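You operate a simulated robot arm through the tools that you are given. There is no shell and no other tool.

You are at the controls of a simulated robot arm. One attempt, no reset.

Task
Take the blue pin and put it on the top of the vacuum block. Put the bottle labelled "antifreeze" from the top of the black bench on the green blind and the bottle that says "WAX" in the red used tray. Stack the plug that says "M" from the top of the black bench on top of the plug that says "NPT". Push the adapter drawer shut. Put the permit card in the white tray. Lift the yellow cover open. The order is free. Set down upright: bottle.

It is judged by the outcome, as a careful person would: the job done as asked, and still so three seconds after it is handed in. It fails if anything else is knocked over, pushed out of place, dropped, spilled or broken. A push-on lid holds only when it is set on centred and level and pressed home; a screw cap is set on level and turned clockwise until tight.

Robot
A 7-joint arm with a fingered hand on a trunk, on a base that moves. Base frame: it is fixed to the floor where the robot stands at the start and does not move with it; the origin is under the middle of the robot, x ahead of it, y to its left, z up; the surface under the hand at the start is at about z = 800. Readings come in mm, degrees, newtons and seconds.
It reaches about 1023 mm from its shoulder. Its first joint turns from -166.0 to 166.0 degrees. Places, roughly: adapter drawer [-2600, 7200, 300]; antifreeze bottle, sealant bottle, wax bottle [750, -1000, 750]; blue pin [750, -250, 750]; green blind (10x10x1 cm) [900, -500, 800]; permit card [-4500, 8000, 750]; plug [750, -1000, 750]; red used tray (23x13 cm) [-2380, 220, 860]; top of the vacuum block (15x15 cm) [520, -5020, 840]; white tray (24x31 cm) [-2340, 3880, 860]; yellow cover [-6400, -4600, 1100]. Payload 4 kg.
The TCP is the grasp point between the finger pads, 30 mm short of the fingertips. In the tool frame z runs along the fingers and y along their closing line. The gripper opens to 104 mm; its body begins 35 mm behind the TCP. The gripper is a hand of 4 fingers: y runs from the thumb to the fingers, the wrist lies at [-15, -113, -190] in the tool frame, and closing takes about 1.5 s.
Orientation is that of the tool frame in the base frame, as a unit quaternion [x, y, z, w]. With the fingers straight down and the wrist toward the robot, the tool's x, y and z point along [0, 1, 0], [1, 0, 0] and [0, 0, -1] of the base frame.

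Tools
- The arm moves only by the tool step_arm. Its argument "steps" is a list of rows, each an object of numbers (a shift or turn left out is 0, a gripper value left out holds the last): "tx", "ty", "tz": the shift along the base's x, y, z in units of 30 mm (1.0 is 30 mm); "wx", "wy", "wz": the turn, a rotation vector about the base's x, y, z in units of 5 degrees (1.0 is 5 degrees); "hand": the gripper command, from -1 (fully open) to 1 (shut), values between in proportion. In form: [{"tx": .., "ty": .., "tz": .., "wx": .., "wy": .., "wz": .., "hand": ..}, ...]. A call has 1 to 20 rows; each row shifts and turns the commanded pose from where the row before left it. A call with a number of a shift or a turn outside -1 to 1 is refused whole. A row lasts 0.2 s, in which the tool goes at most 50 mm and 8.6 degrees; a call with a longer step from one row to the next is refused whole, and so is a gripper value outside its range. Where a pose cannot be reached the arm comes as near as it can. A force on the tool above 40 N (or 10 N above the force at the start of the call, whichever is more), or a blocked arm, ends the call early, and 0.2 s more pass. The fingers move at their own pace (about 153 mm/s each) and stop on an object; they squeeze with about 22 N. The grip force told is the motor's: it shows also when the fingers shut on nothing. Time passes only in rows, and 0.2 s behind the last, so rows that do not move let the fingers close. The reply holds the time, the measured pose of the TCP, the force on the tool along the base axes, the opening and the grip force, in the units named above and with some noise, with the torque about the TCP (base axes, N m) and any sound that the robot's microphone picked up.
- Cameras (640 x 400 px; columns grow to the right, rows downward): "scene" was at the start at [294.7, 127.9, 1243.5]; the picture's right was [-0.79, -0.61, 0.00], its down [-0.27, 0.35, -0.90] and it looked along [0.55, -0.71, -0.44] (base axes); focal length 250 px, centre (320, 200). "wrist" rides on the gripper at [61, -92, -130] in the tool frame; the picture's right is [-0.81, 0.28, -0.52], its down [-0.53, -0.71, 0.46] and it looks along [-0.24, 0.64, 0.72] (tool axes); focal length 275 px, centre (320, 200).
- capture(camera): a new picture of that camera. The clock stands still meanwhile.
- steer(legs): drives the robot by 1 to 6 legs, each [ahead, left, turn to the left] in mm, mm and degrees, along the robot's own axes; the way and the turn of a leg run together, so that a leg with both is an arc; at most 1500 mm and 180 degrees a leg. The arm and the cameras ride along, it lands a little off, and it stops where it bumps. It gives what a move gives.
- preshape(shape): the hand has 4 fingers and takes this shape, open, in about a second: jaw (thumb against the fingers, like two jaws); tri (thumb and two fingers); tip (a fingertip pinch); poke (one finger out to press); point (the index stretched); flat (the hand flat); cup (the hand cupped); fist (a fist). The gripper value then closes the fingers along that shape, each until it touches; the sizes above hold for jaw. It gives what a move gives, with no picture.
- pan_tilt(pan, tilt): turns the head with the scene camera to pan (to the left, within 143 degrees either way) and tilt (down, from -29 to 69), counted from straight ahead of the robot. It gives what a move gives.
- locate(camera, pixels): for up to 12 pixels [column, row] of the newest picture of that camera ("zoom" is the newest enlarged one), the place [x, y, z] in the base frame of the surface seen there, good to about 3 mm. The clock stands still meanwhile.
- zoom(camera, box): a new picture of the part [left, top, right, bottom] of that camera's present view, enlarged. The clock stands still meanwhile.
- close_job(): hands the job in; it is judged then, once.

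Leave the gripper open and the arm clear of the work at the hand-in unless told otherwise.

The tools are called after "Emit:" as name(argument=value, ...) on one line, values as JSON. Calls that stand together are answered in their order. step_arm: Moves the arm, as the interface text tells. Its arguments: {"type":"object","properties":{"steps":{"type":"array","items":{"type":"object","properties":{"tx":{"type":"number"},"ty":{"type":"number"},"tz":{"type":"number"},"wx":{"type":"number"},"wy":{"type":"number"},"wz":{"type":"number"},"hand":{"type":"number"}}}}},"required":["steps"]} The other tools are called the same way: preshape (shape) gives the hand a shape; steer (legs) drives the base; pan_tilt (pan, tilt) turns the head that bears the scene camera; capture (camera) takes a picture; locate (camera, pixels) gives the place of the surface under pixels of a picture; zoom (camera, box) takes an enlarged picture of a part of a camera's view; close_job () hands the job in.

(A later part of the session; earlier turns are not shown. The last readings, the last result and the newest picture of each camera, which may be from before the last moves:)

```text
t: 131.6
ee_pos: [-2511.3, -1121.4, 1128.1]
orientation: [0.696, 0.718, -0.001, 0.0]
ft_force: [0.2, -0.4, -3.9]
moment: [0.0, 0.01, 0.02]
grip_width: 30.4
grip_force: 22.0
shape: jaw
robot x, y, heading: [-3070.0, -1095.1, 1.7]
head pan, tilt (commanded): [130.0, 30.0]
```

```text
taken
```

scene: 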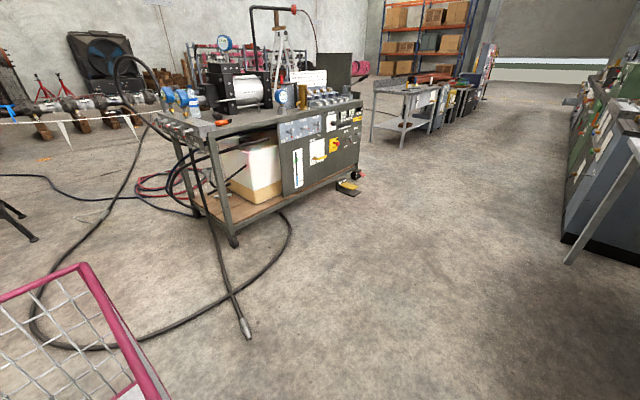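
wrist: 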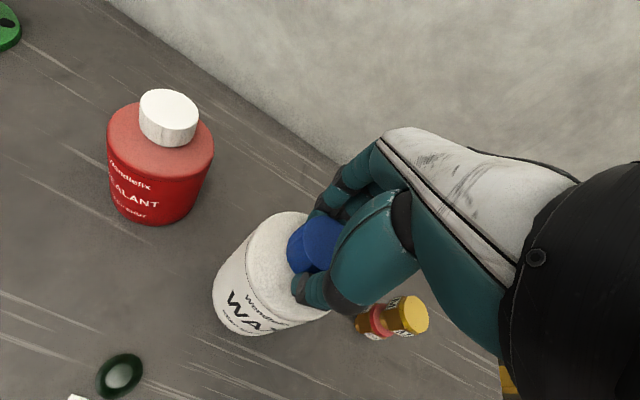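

A hose lies on the floor behind; check how near: pixels (247,335), (290,230), (120,347).

Emit:
locate(camera="scene", pixels=[[247, 335], [170, 330], [290, 225], [232, 245], [355, 180], [570, 263], [80, 265], [265, 290], [60, 345]])

```text
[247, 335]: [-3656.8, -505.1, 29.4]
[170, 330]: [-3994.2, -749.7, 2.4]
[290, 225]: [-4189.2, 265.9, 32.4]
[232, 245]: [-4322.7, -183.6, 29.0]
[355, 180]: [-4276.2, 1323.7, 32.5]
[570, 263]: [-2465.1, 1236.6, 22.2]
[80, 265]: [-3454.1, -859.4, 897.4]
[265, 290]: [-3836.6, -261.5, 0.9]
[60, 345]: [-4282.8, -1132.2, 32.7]
```

Hose tip at x≈-3657 is clear of the robot's rear (≈-3460). Straighten heading and strafe left 1310 mm.

Emit:
steer(legs=[[0, 0, -1.7], [0, 700, 0]])

Emit:
steer(legs=[[0, 600, 0]])

Emit:
pan_tilt(pan=0, tilt=40)

Emit:
capture(camera="scene")

Emit:
capture(camera="wrist")

```text
t: 135.9
ee_pos: [-2510.5, -434.3, 1127.0]
orientation: [0.708, 0.706, -0.001, 0.0]
ft_force: [-0.4, 0.1, -4.5]
moment: [0.01, -0.01, -0.01]
grip_width: 30.1
grip_force: 21.8
shape: jaw
robot x, y, heading: [-3061.7, -389.3, -0.4]
head pan, tilt (commanded): [130.0, 30.0]
```

```text
t: 139.3
ee_pos: [-2508.9, 170.6, 1127.7]
orientation: [0.71, 0.705, 0.0, 0.0]
ft_force: [0.2, -0.6, -4.4]
moment: [-0.02, 0.03, -0.04]
grip_width: 30.4
grip_force: 21.7
shape: jaw
robot x, y, heading: [-3059.4, 216.3, -0.4]
head pan, tilt (commanded): [130.0, 30.0]
```

```text
t: 141.4
ee_pos: [-2508.5, 169.4, 1128.8]
orientation: [0.71, 0.704, 0.0, 0.0]
ft_force: [0.6, -0.3, -4.4]
moment: [0.02, 0.01, -0.01]
grip_width: 30.2
grip_force: 22.2
shape: jaw
robot x, y, heading: [-3062.6, 217.0, -0.5]
head pan, tilt (commanded): [0.0, 40.0]
```

```text
taken
```

scene: 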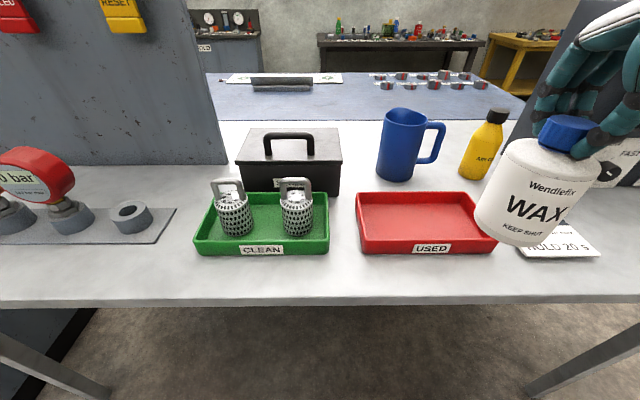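

```text
taken
```

wrist: 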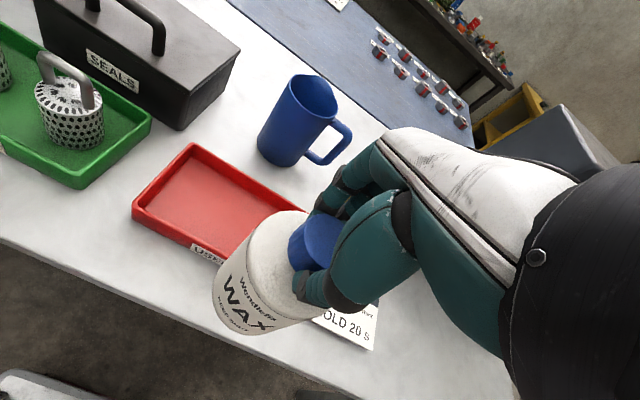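

The USED tray is empty, right in front. Locate its rim corners and floor.

Emit:
locate(camera="scene", pixels=[[357, 195], [462, 193], [498, 239], [360, 246], [425, 220], [395, 215], [450, 225], [372, 240], [480, 236], [425, 203]])

Emit:
locate(camera="wrist", pixels=[[192, 145], [133, 208], [215, 210], [160, 205], [290, 208], [200, 250], [198, 165]])

```text
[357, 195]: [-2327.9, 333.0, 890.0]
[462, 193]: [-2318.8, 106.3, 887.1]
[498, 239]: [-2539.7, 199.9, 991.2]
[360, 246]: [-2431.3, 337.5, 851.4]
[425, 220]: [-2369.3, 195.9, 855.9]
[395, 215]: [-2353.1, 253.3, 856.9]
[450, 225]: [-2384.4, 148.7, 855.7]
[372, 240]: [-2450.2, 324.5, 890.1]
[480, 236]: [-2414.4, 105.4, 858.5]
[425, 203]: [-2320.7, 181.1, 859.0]
```

```text
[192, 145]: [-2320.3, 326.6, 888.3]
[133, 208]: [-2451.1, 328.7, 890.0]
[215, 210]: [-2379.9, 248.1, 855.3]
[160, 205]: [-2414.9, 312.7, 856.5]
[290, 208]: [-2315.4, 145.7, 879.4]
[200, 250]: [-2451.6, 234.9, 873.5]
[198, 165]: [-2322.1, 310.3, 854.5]
```

Tray centre ≈(-2385,215), floor z≈856, rim z≈889. Check bottle verticality with a zoom.

Emit:
zoom(camera="scene", box=[460, 90, 620, 260])

```text
2.35 times, centred on (540, 175) of scene
```

zoom: 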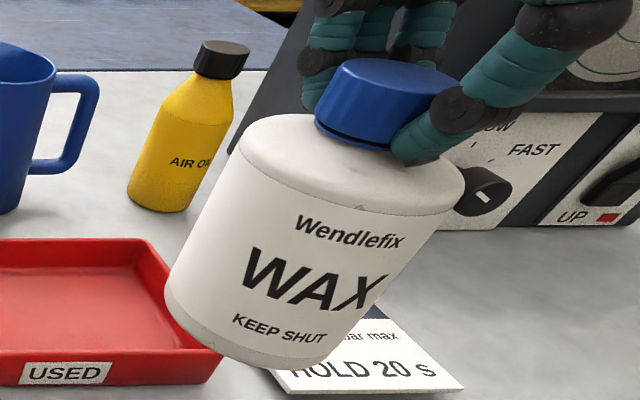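

The bottle hangs vertical. Move over the tray centre and lower to ~40 mm above its floor for a check.

Emit:
step_arm(steps=[{"tx": 0.7, "ty": 0.25}, {"tx": 0.7, "ty": 0.25}, {"tx": 0.7, "ty": 0.25}, {"tx": 0.7, "ty": 0.25}, {"tx": 0.7, "ty": 0.25}, {"tx": 0.6, "ty": 0.27}, {"tz": -0.7}, {"tz": -0.7}, {"tz": -0.7}, {"tz": -0.6}, {}, {}])

Emit:
capture(camera="scene")

Emit:
capture(camera="wrist")

```text
t: 144.0
ee_pos: [-2385.9, 214.9, 1048.3]
orientation: [0.71, 0.704, 0.0, -0.001]
ft_force: [-0.2, 0.1, -4.2]
moment: [0.01, 0.02, -0.02]
grip_width: 30.2
grip_force: 22.1
shape: jaw
robot x, y, heading: [-3057.0, 214.9, -0.6]
head pan, tilt (commanded): [0.0, 40.0]
```

```text
taken
```

scene: 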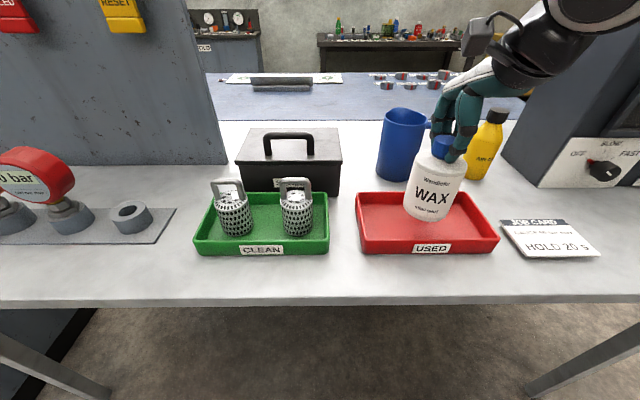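

```text
taken
```

wrist: 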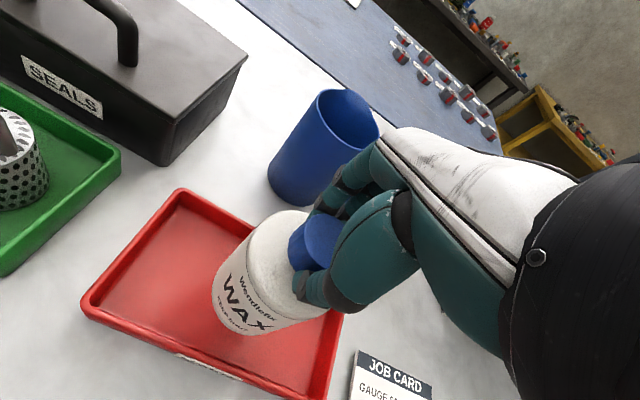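

Check the mug and yellow bottle clearance relative to the fingers.

Emit:
locate(camera="scene", pixels=[[404, 112], [424, 120], [400, 180], [430, 128], [380, 170], [495, 115], [475, 165]])

Emit:
locate(camera="wrist", pixels=[[320, 105], [375, 130], [300, 200], [345, 110]])

```text
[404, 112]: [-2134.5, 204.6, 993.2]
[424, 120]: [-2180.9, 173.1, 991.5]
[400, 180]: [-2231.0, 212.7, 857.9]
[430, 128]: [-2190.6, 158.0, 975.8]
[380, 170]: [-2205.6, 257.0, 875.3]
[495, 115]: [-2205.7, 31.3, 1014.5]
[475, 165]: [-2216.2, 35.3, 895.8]
```

```text
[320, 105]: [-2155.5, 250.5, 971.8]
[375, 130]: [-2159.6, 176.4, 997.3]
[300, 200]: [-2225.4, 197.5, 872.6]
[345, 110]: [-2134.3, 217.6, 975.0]
```

Mug is 100 mm away, fine. Lower to near contact.

Emit:
step_arm(steps=[{"tz": -0.5}, {"tz": -0.4}, {"tz": -0.3}, {"tz": -0.15}, {}, {}])

Emit:
zoom(camera="scene", box=[350, 120, 510, 260])

```text
t: 145.4
ee_pos: [-2383.7, 216.2, 1007.9]
orientation: [0.71, 0.704, -0.001, -0.001]
ft_force: [0.4, 0.3, -5.2]
moment: [0.05, 0.02, -0.01]
grip_width: 30.5
grip_force: 21.5
shape: jaw
robot x, y, heading: [-3061.5, 215.5, -0.5]
head pan, tilt (commanded): [0.0, 40.0]
```

```text
2.86 times, centred on (430, 190) of scene
```

zoom: 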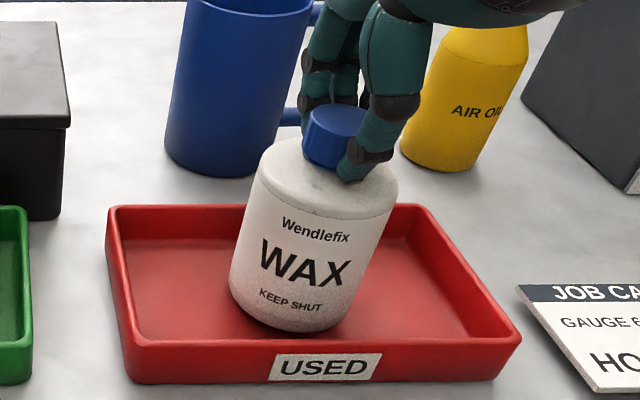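

Well inside the tray. Continue lowering in small steps to contact.

Emit:
step_arm(steps=[{"tz": -0.1}, {"tz": -0.08}, {"tz": -0.04}, {}, {}])

```text
t: 146.6
ee_pos: [-2384.7, 215.5, 1000.8]
orientation: [0.71, 0.704, 0.0, -0.001]
ft_force: [-1.6, 0.2, -0.1]
moment: [0.0, 0.02, 0.02]
grip_width: 30.7
grip_force: 22.3
shape: jaw
robot x, y, heading: [-3061.3, 216.0, -0.4]
head pan, tilt (commanded): [0.0, 40.0]
```

Weight is being taken by the tray floor. One more millimetre and release gradually, then rise.

Emit:
step_arm(steps=[{"tz": -0.03}, {}, {"hand": 0.4}, {"hand": 0.3}, {"hand": 0.2}, {"hand": 0.1}, {"hand": -0.1}, {"hand": -0.3}, {}, {"tz": 0.4}, {"tz": 0.5}, {"tz": 0.8}, {"tz": 1}, {"tz": 1}, {"tz": 1}, {}])

Emit:
capture(camera="scene")

```text
t: 150.0
ee_pos: [-2386.4, 216.0, 1139.2]
orientation: [0.71, 0.705, 0.0, 0.0]
ft_force: [0.1, 0.4, 0.8]
moment: [-0.02, -0.05, 0.03]
grip_width: 67.2
grip_force: 0.1
shape: jaw
robot x, y, heading: [-3060.6, 215.6, -0.4]
head pan, tilt (commanded): [0.0, 40.0]
```

```text
taken
```

scene: 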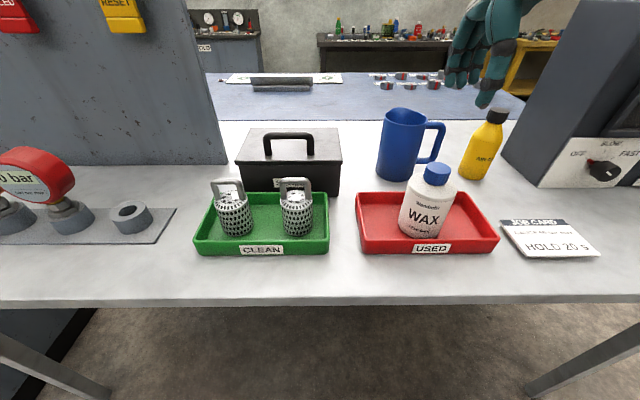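

The WAX bottle stands in the USED tray. I'll pull the arm back in and head along the aisle (+y) for the drawer and permit card. First retract, then look ahead.

Emit:
step_arm(steps=[{"tx": -0.9}, {"tx": -0.9}, {"tx": -0.9}, {"tx": -0.9}, {"tx": -0.9}, {"tx": -0.9}, {"tx": -0.9}, {}])

Emit:
steer(legs=[[-150, 0, 0], [0, 0, 90]])

Emit:
pan_tilt(pan=0, tilt=15)

Emit:
capture(camera="scene")

```text
t: 151.8
ee_pos: [-2573.7, 214.9, 1141.8]
orientation: [0.71, 0.704, 0.0, -0.001]
ft_force: [0.3, -0.3, 0.0]
moment: [0.01, -0.04, -0.01]
grip_width: 67.2
grip_force: 0.0
shape: jaw
robot x, y, heading: [-3059.2, 221.5, -0.4]
head pan, tilt (commanded): [0.0, 40.0]
```

```text
t: 156.9
ee_pos: [-3195.7, 706.2, 1140.6]
orientation: [0.015, 1.0, 0.0, 0.0]
ft_force: [0.0, -0.4, -0.6]
moment: [-0.01, 0.02, 0.0]
grip_width: 67.1
grip_force: 0.0
shape: jaw
robot x, y, heading: [-3204.8, 220.3, 88.4]
head pan, tilt (commanded): [0.0, 40.0]
```

```text
t: 157.8
ee_pos: [-3195.8, 705.9, 1142.1]
orientation: [0.015, 1.0, -0.001, 0.0]
ft_force: [-0.2, 0.0, 0.0]
moment: [0.01, 0.0, -0.01]
grip_width: 67.3
grip_force: 0.1
shape: jaw
robot x, y, heading: [-3205.1, 220.4, 88.4]
head pan, tilt (commanded): [0.0, 15.0]
```

```text
taken
```

scene: 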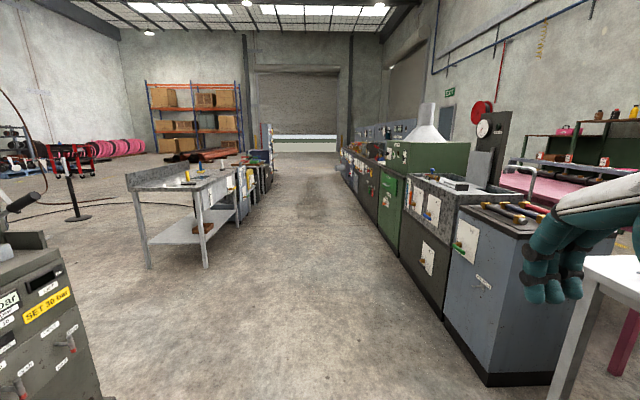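

A clear aisle lies ahead. Measure its width at several spots.

Emit:
locate(camera="scene", pixels=[[100, 390], [205, 268], [238, 220], [272, 165], [488, 385], [440, 320], [400, 260], [345, 180], [270, 200], [330, 200]])

Emit:
zoom(camera="scene", box=[220, 100, 440, 240])

```text
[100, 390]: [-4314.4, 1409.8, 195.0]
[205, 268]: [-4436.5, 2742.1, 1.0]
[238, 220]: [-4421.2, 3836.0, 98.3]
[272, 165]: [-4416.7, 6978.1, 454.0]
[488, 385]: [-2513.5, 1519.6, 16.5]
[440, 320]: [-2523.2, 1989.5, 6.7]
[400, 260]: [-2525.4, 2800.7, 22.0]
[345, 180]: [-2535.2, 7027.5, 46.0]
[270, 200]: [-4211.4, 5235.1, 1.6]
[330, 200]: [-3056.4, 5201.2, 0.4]
```

```text
2.86 times, centred on (330, 170) of scene
```

zoom: 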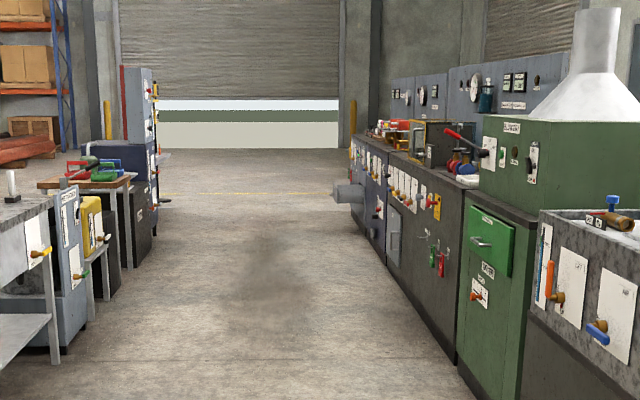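

The aisle spans x≈-4400..-2525. I'll drive ahead 3 m and look at the white tray region on the right.

Emit:
steer(legs=[[0, 0, 1.6], [1500, 0, 0], [1500, 0, 0]])

Emit:
pan_tilt(pan=-60, tilt=20)

Emit:
capture(camera="scene")

Emit:
pan_tilt(pan=0, tilt=15)

Emit:
capture(camera="scene")

```text
t: 172.8
ee_pos: [-3144.6, 3725.3, 1141.4]
orientation: [0.015, 1.0, 0.0, -0.001]
ft_force: [0.4, -0.7, -0.8]
moment: [-0.04, 0.04, 0.0]
grip_width: 67.5
grip_force: 0.1
shape: jaw
robot x, y, heading: [-3155.7, 3238.2, 88.4]
head pan, tilt (commanded): [0.0, 15.0]
```

```text
t: 174.1
ee_pos: [-3143.4, 3725.0, 1141.4]
orientation: [0.014, 1.0, -0.001, 0.001]
ft_force: [-0.7, -0.2, 0.1]
moment: [0.04, 0.0, 0.0]
grip_width: 67.2
grip_force: 0.0
shape: jaw
robot x, y, heading: [-3154.5, 3236.7, 88.6]
head pan, tilt (commanded): [-60.0, 20.0]
```

```text
taken
```

scene: 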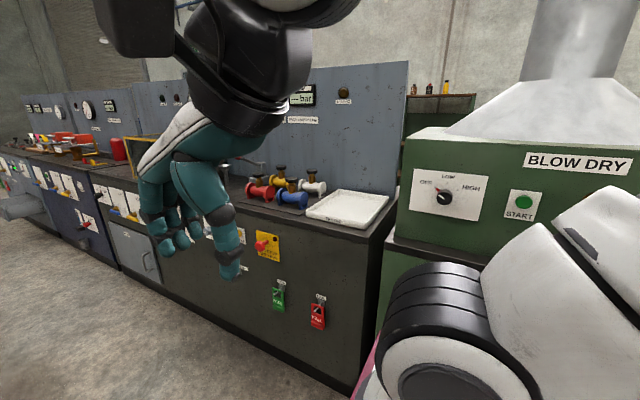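

```text
t: 175.3
ee_pos: [-3143.6, 3725.4, 1140.8]
orientation: [0.014, 1.0, 0.0, -0.001]
ft_force: [0.8, -0.1, -0.4]
moment: [-0.01, 0.02, -0.02]
grip_width: 67.5
grip_force: 0.0
shape: jaw
robot x, y, heading: [-3156.0, 3236.3, 88.6]
head pan, tilt (commanded): [0.0, 15.0]
```

```text
taken
```

scene: 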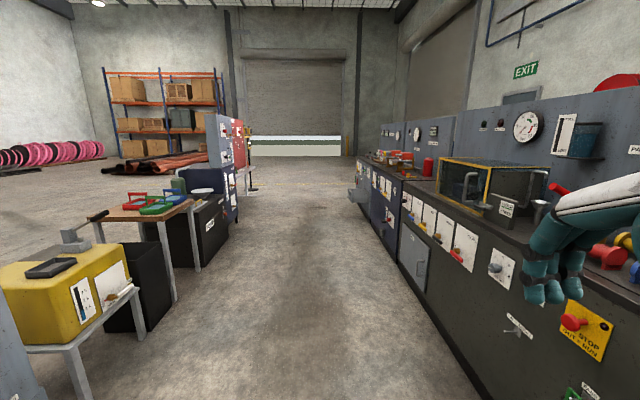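

The white tray is on the dark cabinet at right (348,207 of the first picture). Ahead, an open drawer sticks out at (358,192). I'll continue ahead 2.6 m, shifting slightly left.

Emit:
steer(legs=[[0, 0, 1.5], [1400, 150, 0], [1200, 0, 0]])

Emit:
capture(camera="scene")

Emit:
pan_tilt(pan=-35, tilt=35)

Emit:
capture(camera="scene")

Emit:
pan_tilt(pan=45, tilt=20)

Emit:
capture(camera="scene")

```text
t: 188.6
ee_pos: [-3240.9, 6361.2, 1141.5]
orientation: [0.015, 1.0, -0.001, 0.0]
ft_force: [0.5, 0.2, 0.2]
moment: [0.02, 0.0, -0.02]
grip_width: 67.5
grip_force: 0.1
shape: jaw
robot x, y, heading: [-3251.8, 5873.4, 88.1]
head pan, tilt (commanded): [0.0, 15.0]
```

```text
taken
```

scene: 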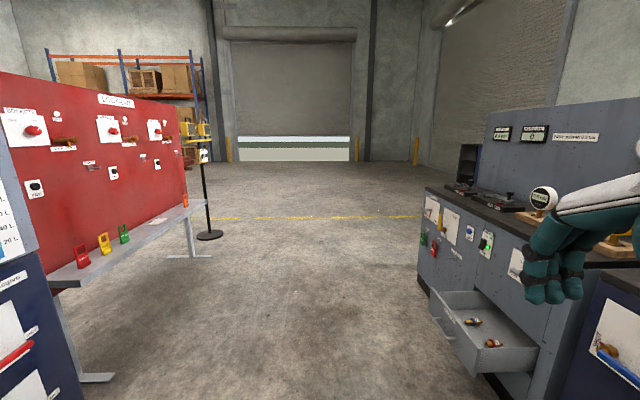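

```text
t: 189.6
ee_pos: [-3238.8, 6361.4, 1140.8]
orientation: [0.014, 1.0, 0.0, -0.001]
ft_force: [0.7, -0.9, 0.0]
moment: [-0.02, 0.04, 0.0]
grip_width: 67.4
grip_force: 0.1
shape: jaw
robot x, y, heading: [-3250.9, 5872.4, 88.2]
head pan, tilt (commanded): [-35.0, 35.0]
```

```text
taken
```

scene: 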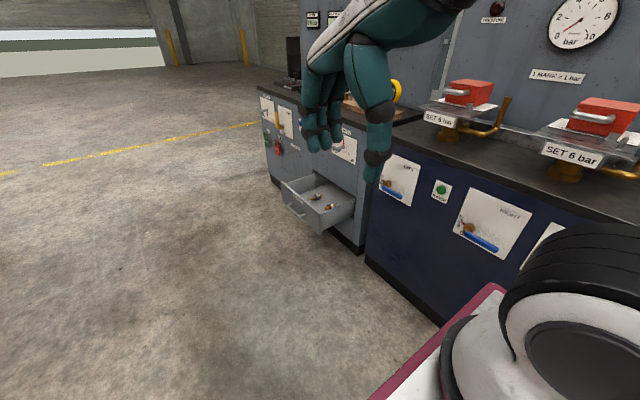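

```text
t: 191.1
ee_pos: [-3239.9, 6360.8, 1141.3]
orientation: [0.015, 1.0, 0.0, 0.0]
ft_force: [-0.3, 0.3, 0.3]
moment: [-0.01, 0.03, 0.03]
grip_width: 67.4
grip_force: 0.2
shape: jaw
robot x, y, heading: [-3252.0, 5871.9, 88.2]
head pan, tilt (commanded): [45.0, 20.0]
```

```text
taken
```

scene: 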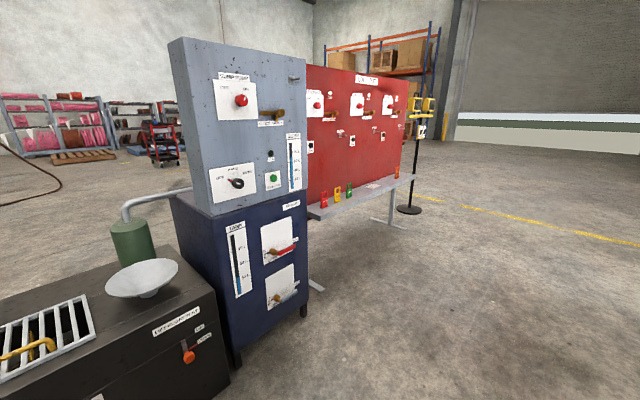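

The open drawer is visible on the grey cabinet. I'll look back at it and measure its front.

Emit:
pan_tilt(pan=-35, tilt=35)

Emit:
zoom(camera="scene", box=[250, 140, 390, 260])

Emit:
locate(camera="zoom", pixels=[[150, 175], [255, 290], [150, 205], [255, 315], [200, 235], [200, 265], [240, 140], [340, 250], [190, 255], [270, 190], [400, 330], [100, 160]])

```text
t: 192.6
ee_pos: [-3239.6, 6360.1, 1142.2]
orientation: [0.014, 1.0, 0.0, 0.0]
ft_force: [0.2, -0.8, -0.2]
moment: [0.0, -0.01, 0.02]
grip_width: 67.3
grip_force: 0.1
shape: jaw
robot x, y, heading: [-3252.1, 5876.7, 88.2]
head pan, tilt (commanded): [-35.0, 35.0]
```

```text
3.33 times, centred on (320, 200) of scene
```

zoom: 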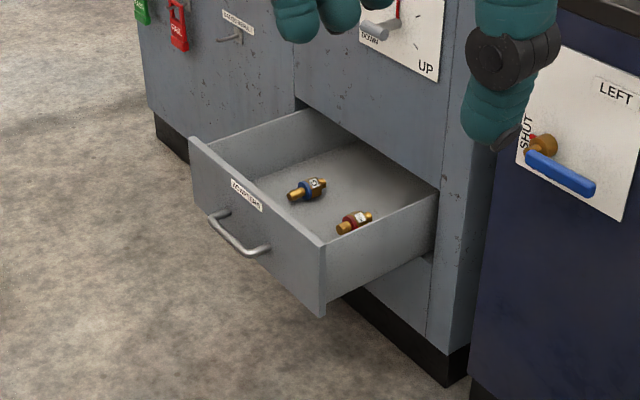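

```text
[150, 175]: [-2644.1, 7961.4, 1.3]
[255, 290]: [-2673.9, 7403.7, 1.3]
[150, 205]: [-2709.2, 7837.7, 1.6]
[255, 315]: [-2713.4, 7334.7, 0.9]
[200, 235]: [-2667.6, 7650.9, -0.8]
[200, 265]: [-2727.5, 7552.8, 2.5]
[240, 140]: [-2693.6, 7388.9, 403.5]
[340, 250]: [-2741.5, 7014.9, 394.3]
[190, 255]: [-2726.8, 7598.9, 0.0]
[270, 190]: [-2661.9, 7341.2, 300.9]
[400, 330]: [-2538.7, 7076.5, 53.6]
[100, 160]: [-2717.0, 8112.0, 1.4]
```

Emit:
locate(camera="zoom", pixels=[[198, 148], [320, 248], [318, 300], [200, 195], [250, 205], [215, 215], [240, 240], [265, 250], [290, 110], [430, 195], [260, 180], [315, 270]])

```text
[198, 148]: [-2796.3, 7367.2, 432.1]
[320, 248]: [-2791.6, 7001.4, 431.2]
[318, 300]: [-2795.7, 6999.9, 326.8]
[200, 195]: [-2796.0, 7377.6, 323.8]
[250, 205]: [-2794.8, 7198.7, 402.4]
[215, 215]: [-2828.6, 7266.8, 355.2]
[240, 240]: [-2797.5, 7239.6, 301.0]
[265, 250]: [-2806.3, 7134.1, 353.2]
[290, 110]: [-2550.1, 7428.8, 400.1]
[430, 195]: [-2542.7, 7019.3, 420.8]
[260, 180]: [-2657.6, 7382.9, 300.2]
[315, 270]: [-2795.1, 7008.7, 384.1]
```

Drawer front: plane x≈-2796, y 6998..7385, z≈300..432; handle bar at x≈-2828, z≈355. Cabinet face at x≈-2545. I'll drive partway and check clearance on the left side.

Emit:
steer(legs=[[800, 250, 0]])

Emit:
pan_tilt(pan=60, tilt=30)

Emit:
capture(camera="scene")

```text
t: 197.2
ee_pos: [-3461.3, 7181.6, 1142.2]
orientation: [0.017, 1.0, 0.0, 0.0]
ft_force: [-0.1, -0.5, -0.5]
moment: [0.02, 0.04, -0.02]
grip_width: 67.4
grip_force: 0.1
shape: jaw
robot x, y, heading: [-3475.8, 6694.0, 88.4]
head pan, tilt (commanded): [-35.0, 35.0]
```

```text
t: 198.9
ee_pos: [-3460.0, 7180.1, 1141.3]
orientation: [0.016, 1.0, -0.001, 0.0]
ft_force: [-0.3, -0.5, -0.5]
moment: [0.0, 0.01, -0.01]
grip_width: 67.2
grip_force: 0.2
shape: jaw
robot x, y, heading: [-3475.3, 6691.5, 88.1]
head pan, tilt (commanded): [60.0, 30.0]
```

```text
taken
```

scene: 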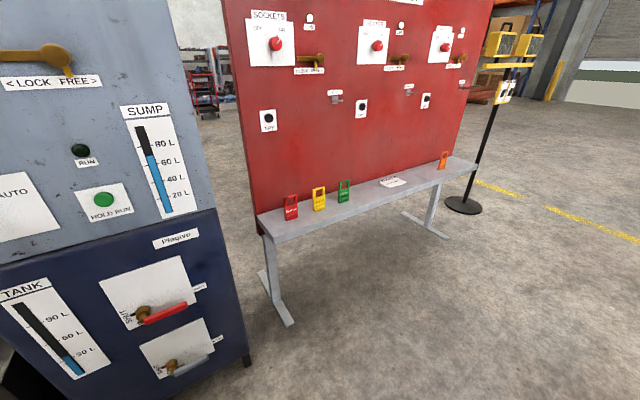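

The permit card seems to be the white card at (392,182) on the ledge, among lockout tags. Zoom and locate.

Emit:
zoom(camera="scene", box=[260, 140, 480, 260])

Emit:
locate(camera="scene", pixels=[[392, 182], [382, 180], [405, 183], [270, 235], [470, 165], [260, 215], [292, 207], [345, 190], [320, 197], [290, 320], [445, 235], [220, 270]])

```text
2.91 times, centred on (370, 200) of scene
```

zoom: 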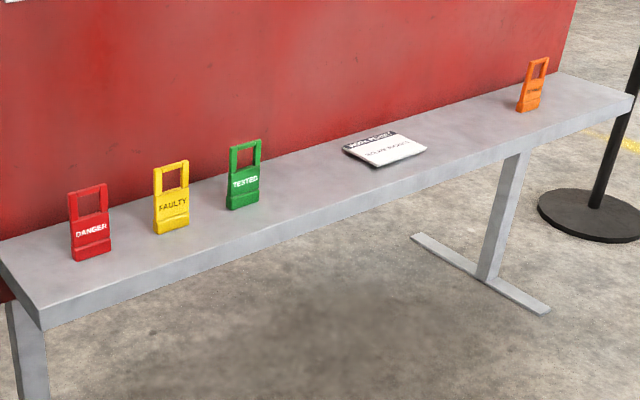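

```text
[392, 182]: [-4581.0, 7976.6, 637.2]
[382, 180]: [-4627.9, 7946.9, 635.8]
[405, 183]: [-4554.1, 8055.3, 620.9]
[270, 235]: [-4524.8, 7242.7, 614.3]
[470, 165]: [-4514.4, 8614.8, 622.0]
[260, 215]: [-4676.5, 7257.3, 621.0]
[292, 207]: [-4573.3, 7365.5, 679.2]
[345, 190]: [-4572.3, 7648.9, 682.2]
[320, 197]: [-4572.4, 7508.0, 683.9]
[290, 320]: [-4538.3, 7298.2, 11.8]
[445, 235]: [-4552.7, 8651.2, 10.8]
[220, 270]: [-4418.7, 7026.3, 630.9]
```

The permit card lies at ≈(-4580,7985,637) on the ledge. First the drawer: drive to about (-3660,7240) and turn right to face +x.

Emit:
steer(legs=[[550, 180, 0], [0, 0, -88.2]])

Emit:
pan_tilt(pan=0, tilt=45)

Emit:
capture(camera="scene")

Emit:
capture(camera="wrist")

```text
t: 205.9
ee_pos: [-3146.9, 7257.1, 1140.6]
orientation: [0.707, 0.707, 0.0, 0.0]
ft_force: [0.2, 0.4, 0.9]
moment: [-0.02, -0.01, 0.0]
grip_width: 67.4
grip_force: 0.1
shape: jaw
robot x, y, heading: [-3634.4, 7253.5, 0.2]
head pan, tilt (commanded): [60.0, 30.0]
```

```text
t: 207.2
ee_pos: [-3147.8, 7257.6, 1142.0]
orientation: [0.707, 0.707, 0.0, 0.0]
ft_force: [0.3, -0.3, -0.5]
moment: [-0.04, 0.0, 0.01]
grip_width: 67.2
grip_force: 0.0
shape: jaw
robot x, y, heading: [-3637.0, 7257.4, 0.1]
head pan, tilt (commanded): [0.0, 45.0]
```

```text
taken
```

scene: 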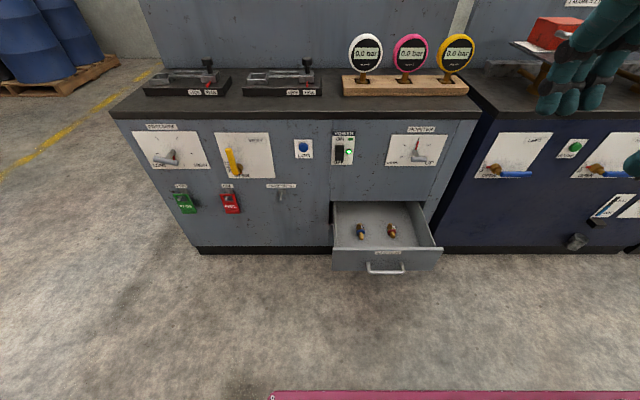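

```text
taken
```

wrist: 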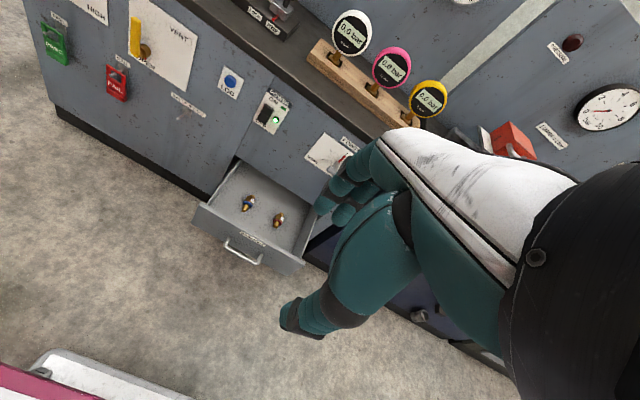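

I'll zoom to confirm the drawer's label and measure again.

Emit:
zoom(camera="scene", box=[310, 120, 470, 290])

Emit:
locate(camera="scene", pixels=[[333, 249], [440, 249], [385, 255], [385, 270], [370, 270], [402, 272], [425, 262], [350, 262], [415, 160], [345, 160], [385, 180], [360, 232]])

```text
2.35 times, centred on (390, 205) of scene
```

zoom: 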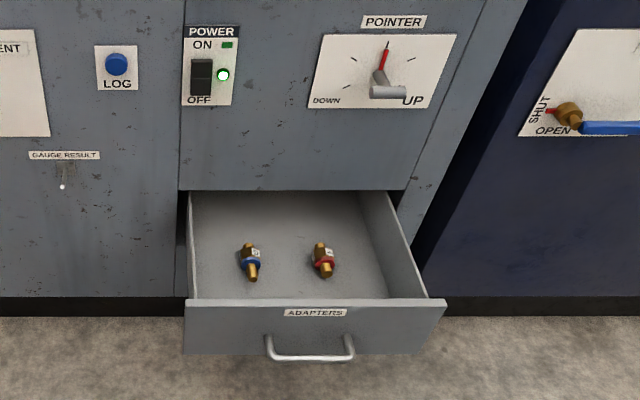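

```text
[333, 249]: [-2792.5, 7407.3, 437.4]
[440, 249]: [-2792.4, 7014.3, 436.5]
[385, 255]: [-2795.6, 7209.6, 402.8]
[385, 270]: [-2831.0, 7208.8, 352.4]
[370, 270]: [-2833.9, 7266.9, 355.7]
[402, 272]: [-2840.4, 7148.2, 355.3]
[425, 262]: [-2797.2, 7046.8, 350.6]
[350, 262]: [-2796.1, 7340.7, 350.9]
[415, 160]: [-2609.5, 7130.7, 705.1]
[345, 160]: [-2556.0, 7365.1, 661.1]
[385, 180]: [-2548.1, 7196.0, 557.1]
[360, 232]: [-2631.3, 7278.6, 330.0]
```

It's labelled ADAPTERS. I'll shut the hand, and move it forward-down in stages, tilting the fingers forward (turn about -y) so they push the drawer front above the handle.

Emit:
step_arm(steps=[{"tx": 0.8, "ty": -0.3, "hand": 1}, {"tx": 0.8, "ty": -0.3}, {"tx": 0.8, "ty": -0.3}, {"tx": 0.8, "ty": -0.3}, {"tx": 0.8, "ty": -0.3}, {"tx": 0.8, "wy": -1}, {"tx": 0.8, "wy": -1}, {"tx": 0.8, "wy": -1}, {"tx": 0.6, "wy": -1}, {"tz": -0.8, "wy": -1}, {"tz": -0.8, "wy": -1}, {"tz": -0.8, "wy": -1}, {"tz": -0.8, "wy": -1}, {}])

Emit:
capture(camera="scene")

```text
t: 210.2
ee_pos: [-2873.7, 7224.9, 1080.7]
orientation: [0.664, 0.664, 0.242, 0.242]
ft_force: [-0.3, -0.2, -0.3]
moment: [0.01, 0.02, 0.0]
grip_width: 0.3
grip_force: 21.8
shape: jaw
out of reach, approached as far as the arm can: row 11, 12, 13
robot x, y, heading: [-3636.4, 7254.0, 0.1]
head pan, tilt (commanded): [0.0, 45.0]
```

```text
taken
```

scene: 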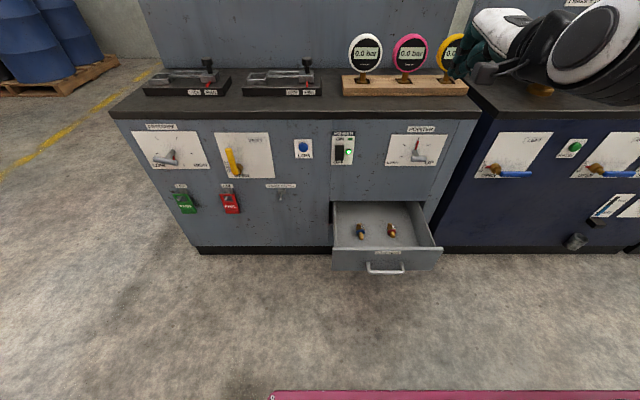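

The arm reached a 40° tilt and then a joint limit, which is enough. I'll try descending with that tilt, first pulling back ~55 mm in x.

Emit:
step_arm(steps=[{"tx": -0.6}, {"tx": -0.6}, {"tx": -0.6, "tz": -0.8}, {"tz": -0.8}, {"tz": -0.8}, {"tz": -0.8}, {"tz": -0.8}, {"tz": -0.8}, {}])

```text
t: 212.2
ee_pos: [-2853.3, 7239.8, 965.5]
orientation: [0.664, 0.665, 0.241, 0.243]
ft_force: [0.7, 1.0, -0.3]
moment: [0.03, 0.0, -0.03]
grip_width: 0.2
grip_force: 21.9
shape: jaw
out of reach, approached as far as the arm can: row 1, 2, 3, 4, 5, 6, 7
robot x, y, heading: [-3637.3, 7256.1, -0.2]
head pan, tilt (commanded): [0.0, 45.0]
```

Joint limit hinders at that tilt. I'll reduce the tilt to about 20° and try descending again.

Emit:
step_arm(steps=[{"wy": 1}, {"wy": 1}, {"wy": 1}, {"wy": 1}, {"tx": -0.6}, {"tx": -0.6}, {"tx": -0.6}, {"tx": -0.4}, {}])

```text
t: 214.2
ee_pos: [-2901.3, 7243.8, 969.6]
orientation: [0.697, 0.696, 0.122, 0.122]
ft_force: [0.3, -0.7, 0.2]
moment: [0.0, 0.01, 0.03]
grip_width: 0.1
grip_force: 22.3
shape: jaw
out of reach, approached as far as the arm can: row 7, 8
robot x, y, heading: [-3633.7, 7259.9, -0.3]
head pan, tilt (commanded): [0.0, 45.0]
```

Emit:
step_arm(steps=[{"tx": 0.2, "tz": -0.5}, {"tz": -0.8}, {"tz": -0.8}, {"tz": -0.8}, {"tz": -0.8}, {"tz": -0.8}, {}])

```text
t: 215.8
ee_pos: [-2894.9, 7242.9, 834.8]
orientation: [0.696, 0.696, 0.123, 0.123]
ft_force: [-0.1, -0.1, 0.2]
moment: [-0.05, 0.0, 0.02]
grip_width: 0.2
grip_force: 22.2
shape: jaw
robot x, y, heading: [-3633.6, 7253.7, 0.0]
head pan, tilt (commanded): [0.0, 45.0]
```

Descending works now. Continue down in stages, watching the forearm near the deck edge.

Emit:
step_arm(steps=[{"tz": -0.8}, {"tz": -0.8}, {"tz": -0.8}, {"tz": -0.8}, {"tz": -0.8}, {"tz": -0.8}, {}])

Emit:
pan_tilt(pan=-20, tilt=50)

Emit:
capture(camera="scene")

```text
t: 217.4
ee_pos: [-2895.8, 7243.3, 689.7]
orientation: [0.696, 0.697, 0.123, 0.123]
ft_force: [-0.8, -0.6, 0.3]
moment: [-0.01, 0.01, 0.01]
grip_width: 0.0
grip_force: 21.8
shape: jaw
robot x, y, heading: [-3636.8, 7258.6, -0.2]
head pan, tilt (commanded): [0.0, 45.0]
```

```text
t: 218.2
ee_pos: [-2894.9, 7243.4, 690.2]
orientation: [0.696, 0.696, 0.123, 0.123]
ft_force: [-1.0, -0.2, -0.2]
moment: [0.01, 0.0, -0.01]
grip_width: 0.2
grip_force: 22.3
shape: jaw
robot x, y, heading: [-3634.6, 7256.0, -0.1]
head pan, tilt (commanded): [-20.0, 50.0]
```

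```text
taken
```

scene: 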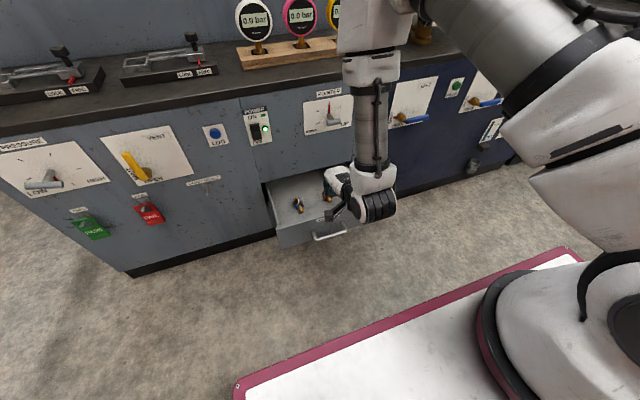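

The forearm hangs vertically ahead of the deck, clear. Continue down to z≈420 and look with the wrist camera.

Emit:
step_arm(steps=[{"tz": -0.8}, {"tz": -0.8}, {"tz": -0.8}, {"tz": -0.8}, {"tz": -0.8}, {"tz": -0.8}, {"tz": -0.8}, {"tz": -0.8}, {"tz": -0.8}, {"tz": -0.8}, {"tz": -0.8}, {}])

Emit:
capture(camera="wrist")

Emit:
capture(camera="scene")

```text
t: 220.8
ee_pos: [-2897.9, 7245.0, 426.9]
orientation: [0.697, 0.696, 0.123, 0.123]
ft_force: [0.2, 0.9, -0.4]
moment: [0.02, 0.04, -0.02]
grip_width: 0.0
grip_force: 22.5
shape: jaw
robot x, y, heading: [-3635.0, 7255.3, -0.1]
head pan, tilt (commanded): [-20.0, 50.0]
```

```text
taken
```

wrist: 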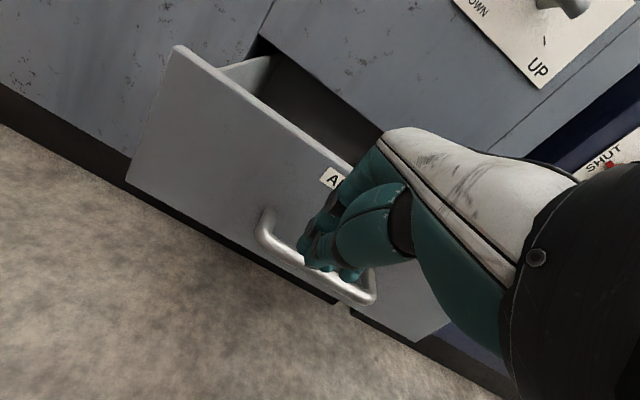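

```text
taken
```

scene: 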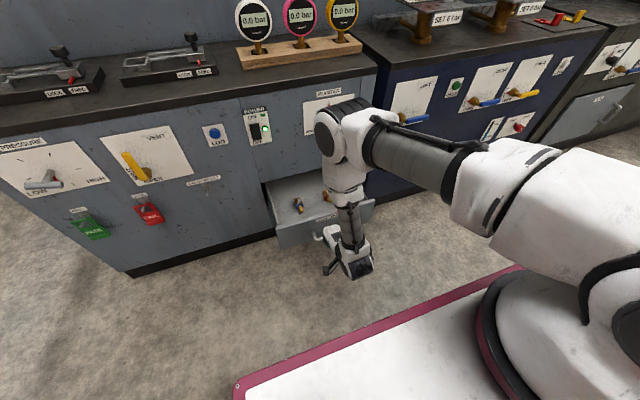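

The elbow protrudes forward; let me check how far it is from the cabinet and its lever before pushing.

Emit:
locate(camera="scene", pixels=[[325, 130], [345, 105], [330, 150], [345, 180], [360, 262], [330, 95], [325, 250], [395, 105]])

Emit:
locate(camera="wrist", pixels=[[330, 178], [290, 225], [310, 260], [350, 160], [240, 130], [180, 60], [320, 270]])

```text
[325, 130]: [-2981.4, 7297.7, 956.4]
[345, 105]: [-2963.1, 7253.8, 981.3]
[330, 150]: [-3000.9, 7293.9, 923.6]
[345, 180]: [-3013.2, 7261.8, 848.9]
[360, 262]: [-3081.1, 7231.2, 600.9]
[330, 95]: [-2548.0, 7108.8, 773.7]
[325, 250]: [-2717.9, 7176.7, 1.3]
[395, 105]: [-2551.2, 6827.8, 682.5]
```

```text
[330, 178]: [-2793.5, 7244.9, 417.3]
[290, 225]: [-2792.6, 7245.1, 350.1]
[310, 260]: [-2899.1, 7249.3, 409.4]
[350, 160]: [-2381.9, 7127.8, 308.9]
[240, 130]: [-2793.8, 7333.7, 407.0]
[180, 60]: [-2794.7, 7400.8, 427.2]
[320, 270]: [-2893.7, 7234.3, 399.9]
```

Fingertips are in front of the panel above the handle. Lower ~12 mm, centre in y, and advance gently to make contact.

Emit:
step_arm(steps=[{"tz": -0.2, "ty": -0.6}, {"tz": -0.2, "ty": -0.5}, {"tx": 0.5}, {"tx": 0.5}, {"tx": 0.5}, {"tx": 0.3}, {"tx": 0.3}, {"tx": 0.3}, {"tx": 0.3}, {}])

Emit:
capture(camera="wrist")

```text
t: 223.1
ee_pos: [-2814.2, 7212.6, 414.5]
orientation: [0.696, 0.696, 0.123, 0.123]
ft_force: [0.3, -0.8, 0.2]
moment: [-0.03, 0.01, 0.01]
grip_width: 0.2
grip_force: 21.9
shape: jaw
robot x, y, heading: [-3636.2, 7256.1, 0.1]
head pan, tilt (commanded): [-20.0, 50.0]
```

```text
taken
```

wrist: 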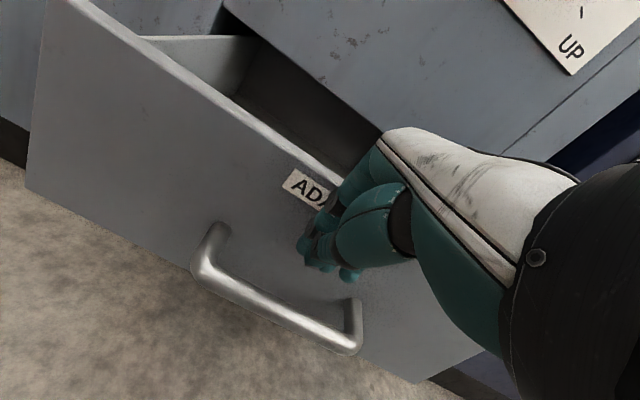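

Just at the panel. Push forward slowly at ~45 mm/s.

Emit:
step_arm(steps=[{"tx": 0.3}, {"tx": 0.3}, {"tx": 0.3}, {"tx": 0.3}, {"tx": 0.3}, {"tx": 0.3}, {"tx": 0.3}, {"tx": 0.3}, {"tx": 0.3}, {"tx": 0.3}])

Emit:
capture(camera="wrist")

Emit:
capture(camera="scene")

```text
t: 225.2
ee_pos: [-2724.2, 7210.5, 414.8]
orientation: [0.696, 0.697, 0.123, 0.123]
ft_force: [-0.3, -0.1, 0.4]
moment: [-0.01, 0.0, -0.01]
grip_width: 0.0
grip_force: 22.2
shape: jaw
robot x, y, heading: [-3636.3, 7258.0, -0.1]
head pan, tilt (commanded): [-20.0, 50.0]
```

```text
taken
```

wrist: 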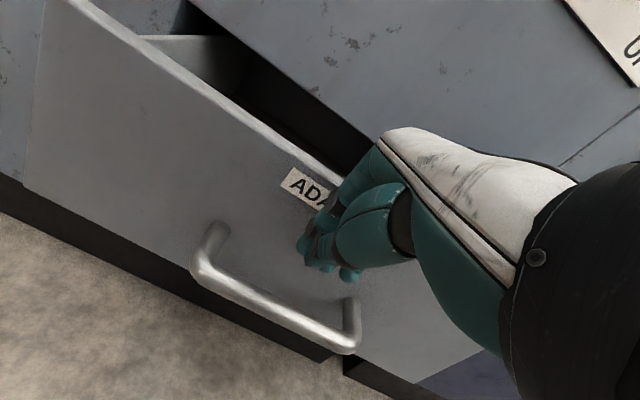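

```text
taken
```

scene: 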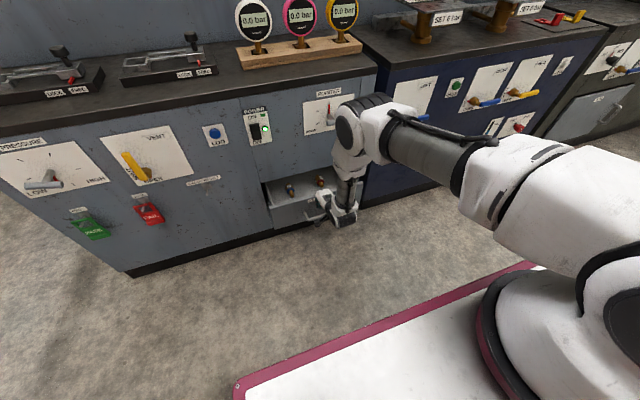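

The drawer slides freely with the push. Check elbow clearance, then continue.

Emit:
locate(camera="scene", pixels=[[345, 130], [362, 98], [345, 160], [345, 200], [375, 95]])

Emit:
step_arm(steps=[{"tx": 0.3}, {"tx": 0.3}, {"tx": 0.3}, {"tx": 0.3}, {"tx": 0.3}, {"tx": 0.3}, {"tx": 0.3}, {"tx": 0.3}])

Emit:
capture(camera="scene")

Emit:
capture(camera="wrist")

```text
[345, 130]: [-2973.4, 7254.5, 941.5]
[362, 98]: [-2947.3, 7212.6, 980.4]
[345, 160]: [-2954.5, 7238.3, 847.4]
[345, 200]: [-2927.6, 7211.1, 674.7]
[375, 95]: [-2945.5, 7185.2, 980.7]
```

```text
t: 227.1
ee_pos: [-2650.7, 7210.0, 414.0]
orientation: [0.696, 0.697, 0.122, 0.122]
ft_force: [0.1, 0.1, -0.4]
moment: [0.0, -0.01, -0.03]
grip_width: 0.3
grip_force: 22.5
shape: jaw
robot x, y, heading: [-3637.9, 7255.7, 0.0]
head pan, tilt (commanded): [-20.0, 50.0]
```

```text
taken
```

scene: 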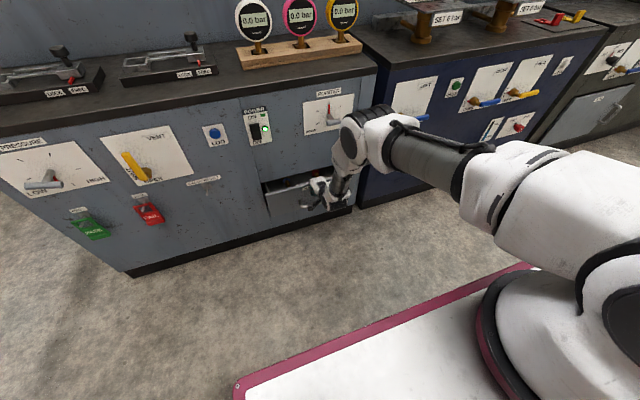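

```text
taken
```

wrist: 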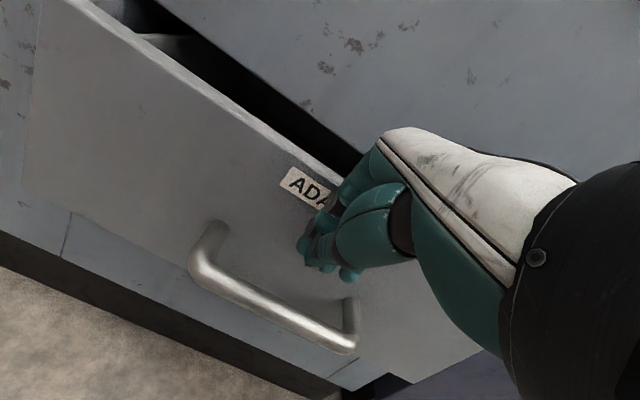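

About 75–85 mm left. Continue.

Emit:
step_arm(steps=[{"tx": 0.3}, {"tx": 0.3}, {"tx": 0.3}, {"tx": 0.3}, {"tx": 0.3}, {"tx": 0.3}, {"tx": 0.2}])

Emit:
capture(camera="wrist")

Emit:
capture(camera="scene")

```text
t: 228.7
ee_pos: [-2594.5, 7211.0, 414.0]
orientation: [0.696, 0.697, 0.122, 0.122]
ft_force: [-15.1, 0.4, 5.0]
moment: [-0.07, -0.5, -0.18]
grip_width: 0.0
grip_force: 21.8
shape: jaw
robot x, y, heading: [-3633.0, 7257.3, 0.1]
head pan, tilt (commanded): [-20.0, 50.0]
```

```text
taken
```

wrist: 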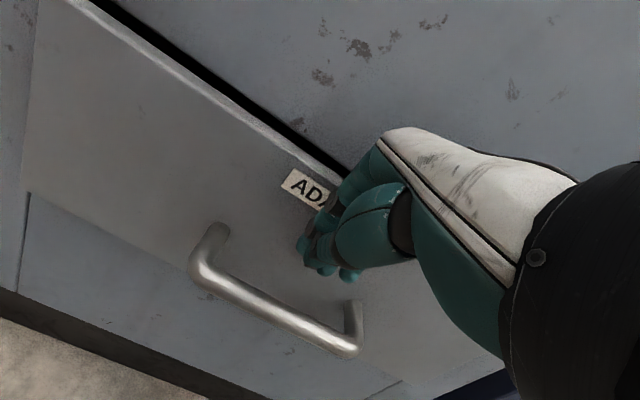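

```text
taken
```

scene: 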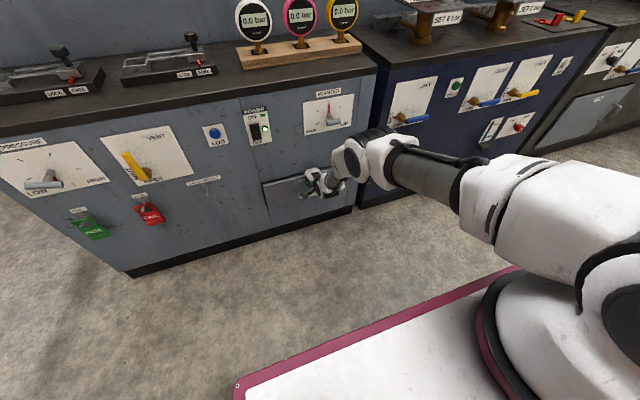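

Force rose to 15 N. Check whether it's the drawer's end stop: measure the front panel and cabinet face.

Emit:
locate(camera="wrist", pixels=[[240, 130], [150, 90], [100, 20], [260, 120], [350, 60], [450, 100], [60, 150], [15, 150], [200, 300], [290, 300]])

Emit:
zoom(camera="scene", box=[240, 80, 400, 230])

```text
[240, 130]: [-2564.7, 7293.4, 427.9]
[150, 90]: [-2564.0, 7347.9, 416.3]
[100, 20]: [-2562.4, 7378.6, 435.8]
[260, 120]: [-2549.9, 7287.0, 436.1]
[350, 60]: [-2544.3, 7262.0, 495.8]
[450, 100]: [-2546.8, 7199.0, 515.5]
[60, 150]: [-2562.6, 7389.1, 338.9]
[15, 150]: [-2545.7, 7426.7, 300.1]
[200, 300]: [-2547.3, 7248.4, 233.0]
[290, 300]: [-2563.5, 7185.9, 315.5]
```

```text
2.67 times, centred on (320, 155) of scene
```

zoom: 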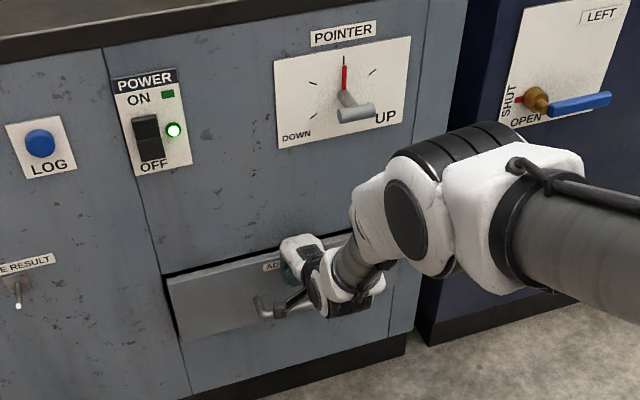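

The panel face is at -2564, cabinet face -2546 — about a panel thickness; likely shut. One gentle extra push to confirm the stop.

Emit:
step_arm(steps=[{"tx": 0.08}, {"tx": 0.08}, {}])

Emit:
capture(camera="wrist")

Emit:
locate(camera="wrist", pixels=[[240, 130], [150, 90], [100, 20], [350, 60], [60, 150], [290, 300]])

```text
t: 229.4
ee_pos: [-2589.2, 7210.3, 414.5]
orientation: [0.696, 0.697, 0.123, 0.122]
ft_force: [-24.4, -2.7, 7.0]
moment: [-0.06, -0.62, -0.35]
grip_width: 0.0
grip_force: 21.9
shape: jaw
robot x, y, heading: [-3636.3, 7255.6, -0.1]
head pan, tilt (commanded): [-20.0, 50.0]
```

```text
taken
```

wrist: 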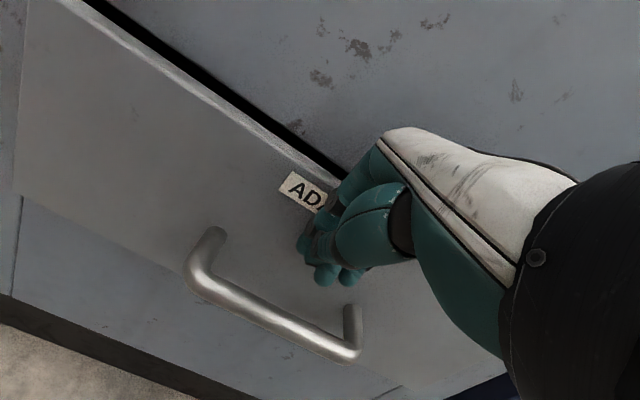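

```text
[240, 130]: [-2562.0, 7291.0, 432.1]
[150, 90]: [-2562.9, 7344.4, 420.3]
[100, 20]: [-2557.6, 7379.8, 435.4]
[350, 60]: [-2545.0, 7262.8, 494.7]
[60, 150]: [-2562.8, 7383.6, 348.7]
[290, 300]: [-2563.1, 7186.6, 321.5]
```

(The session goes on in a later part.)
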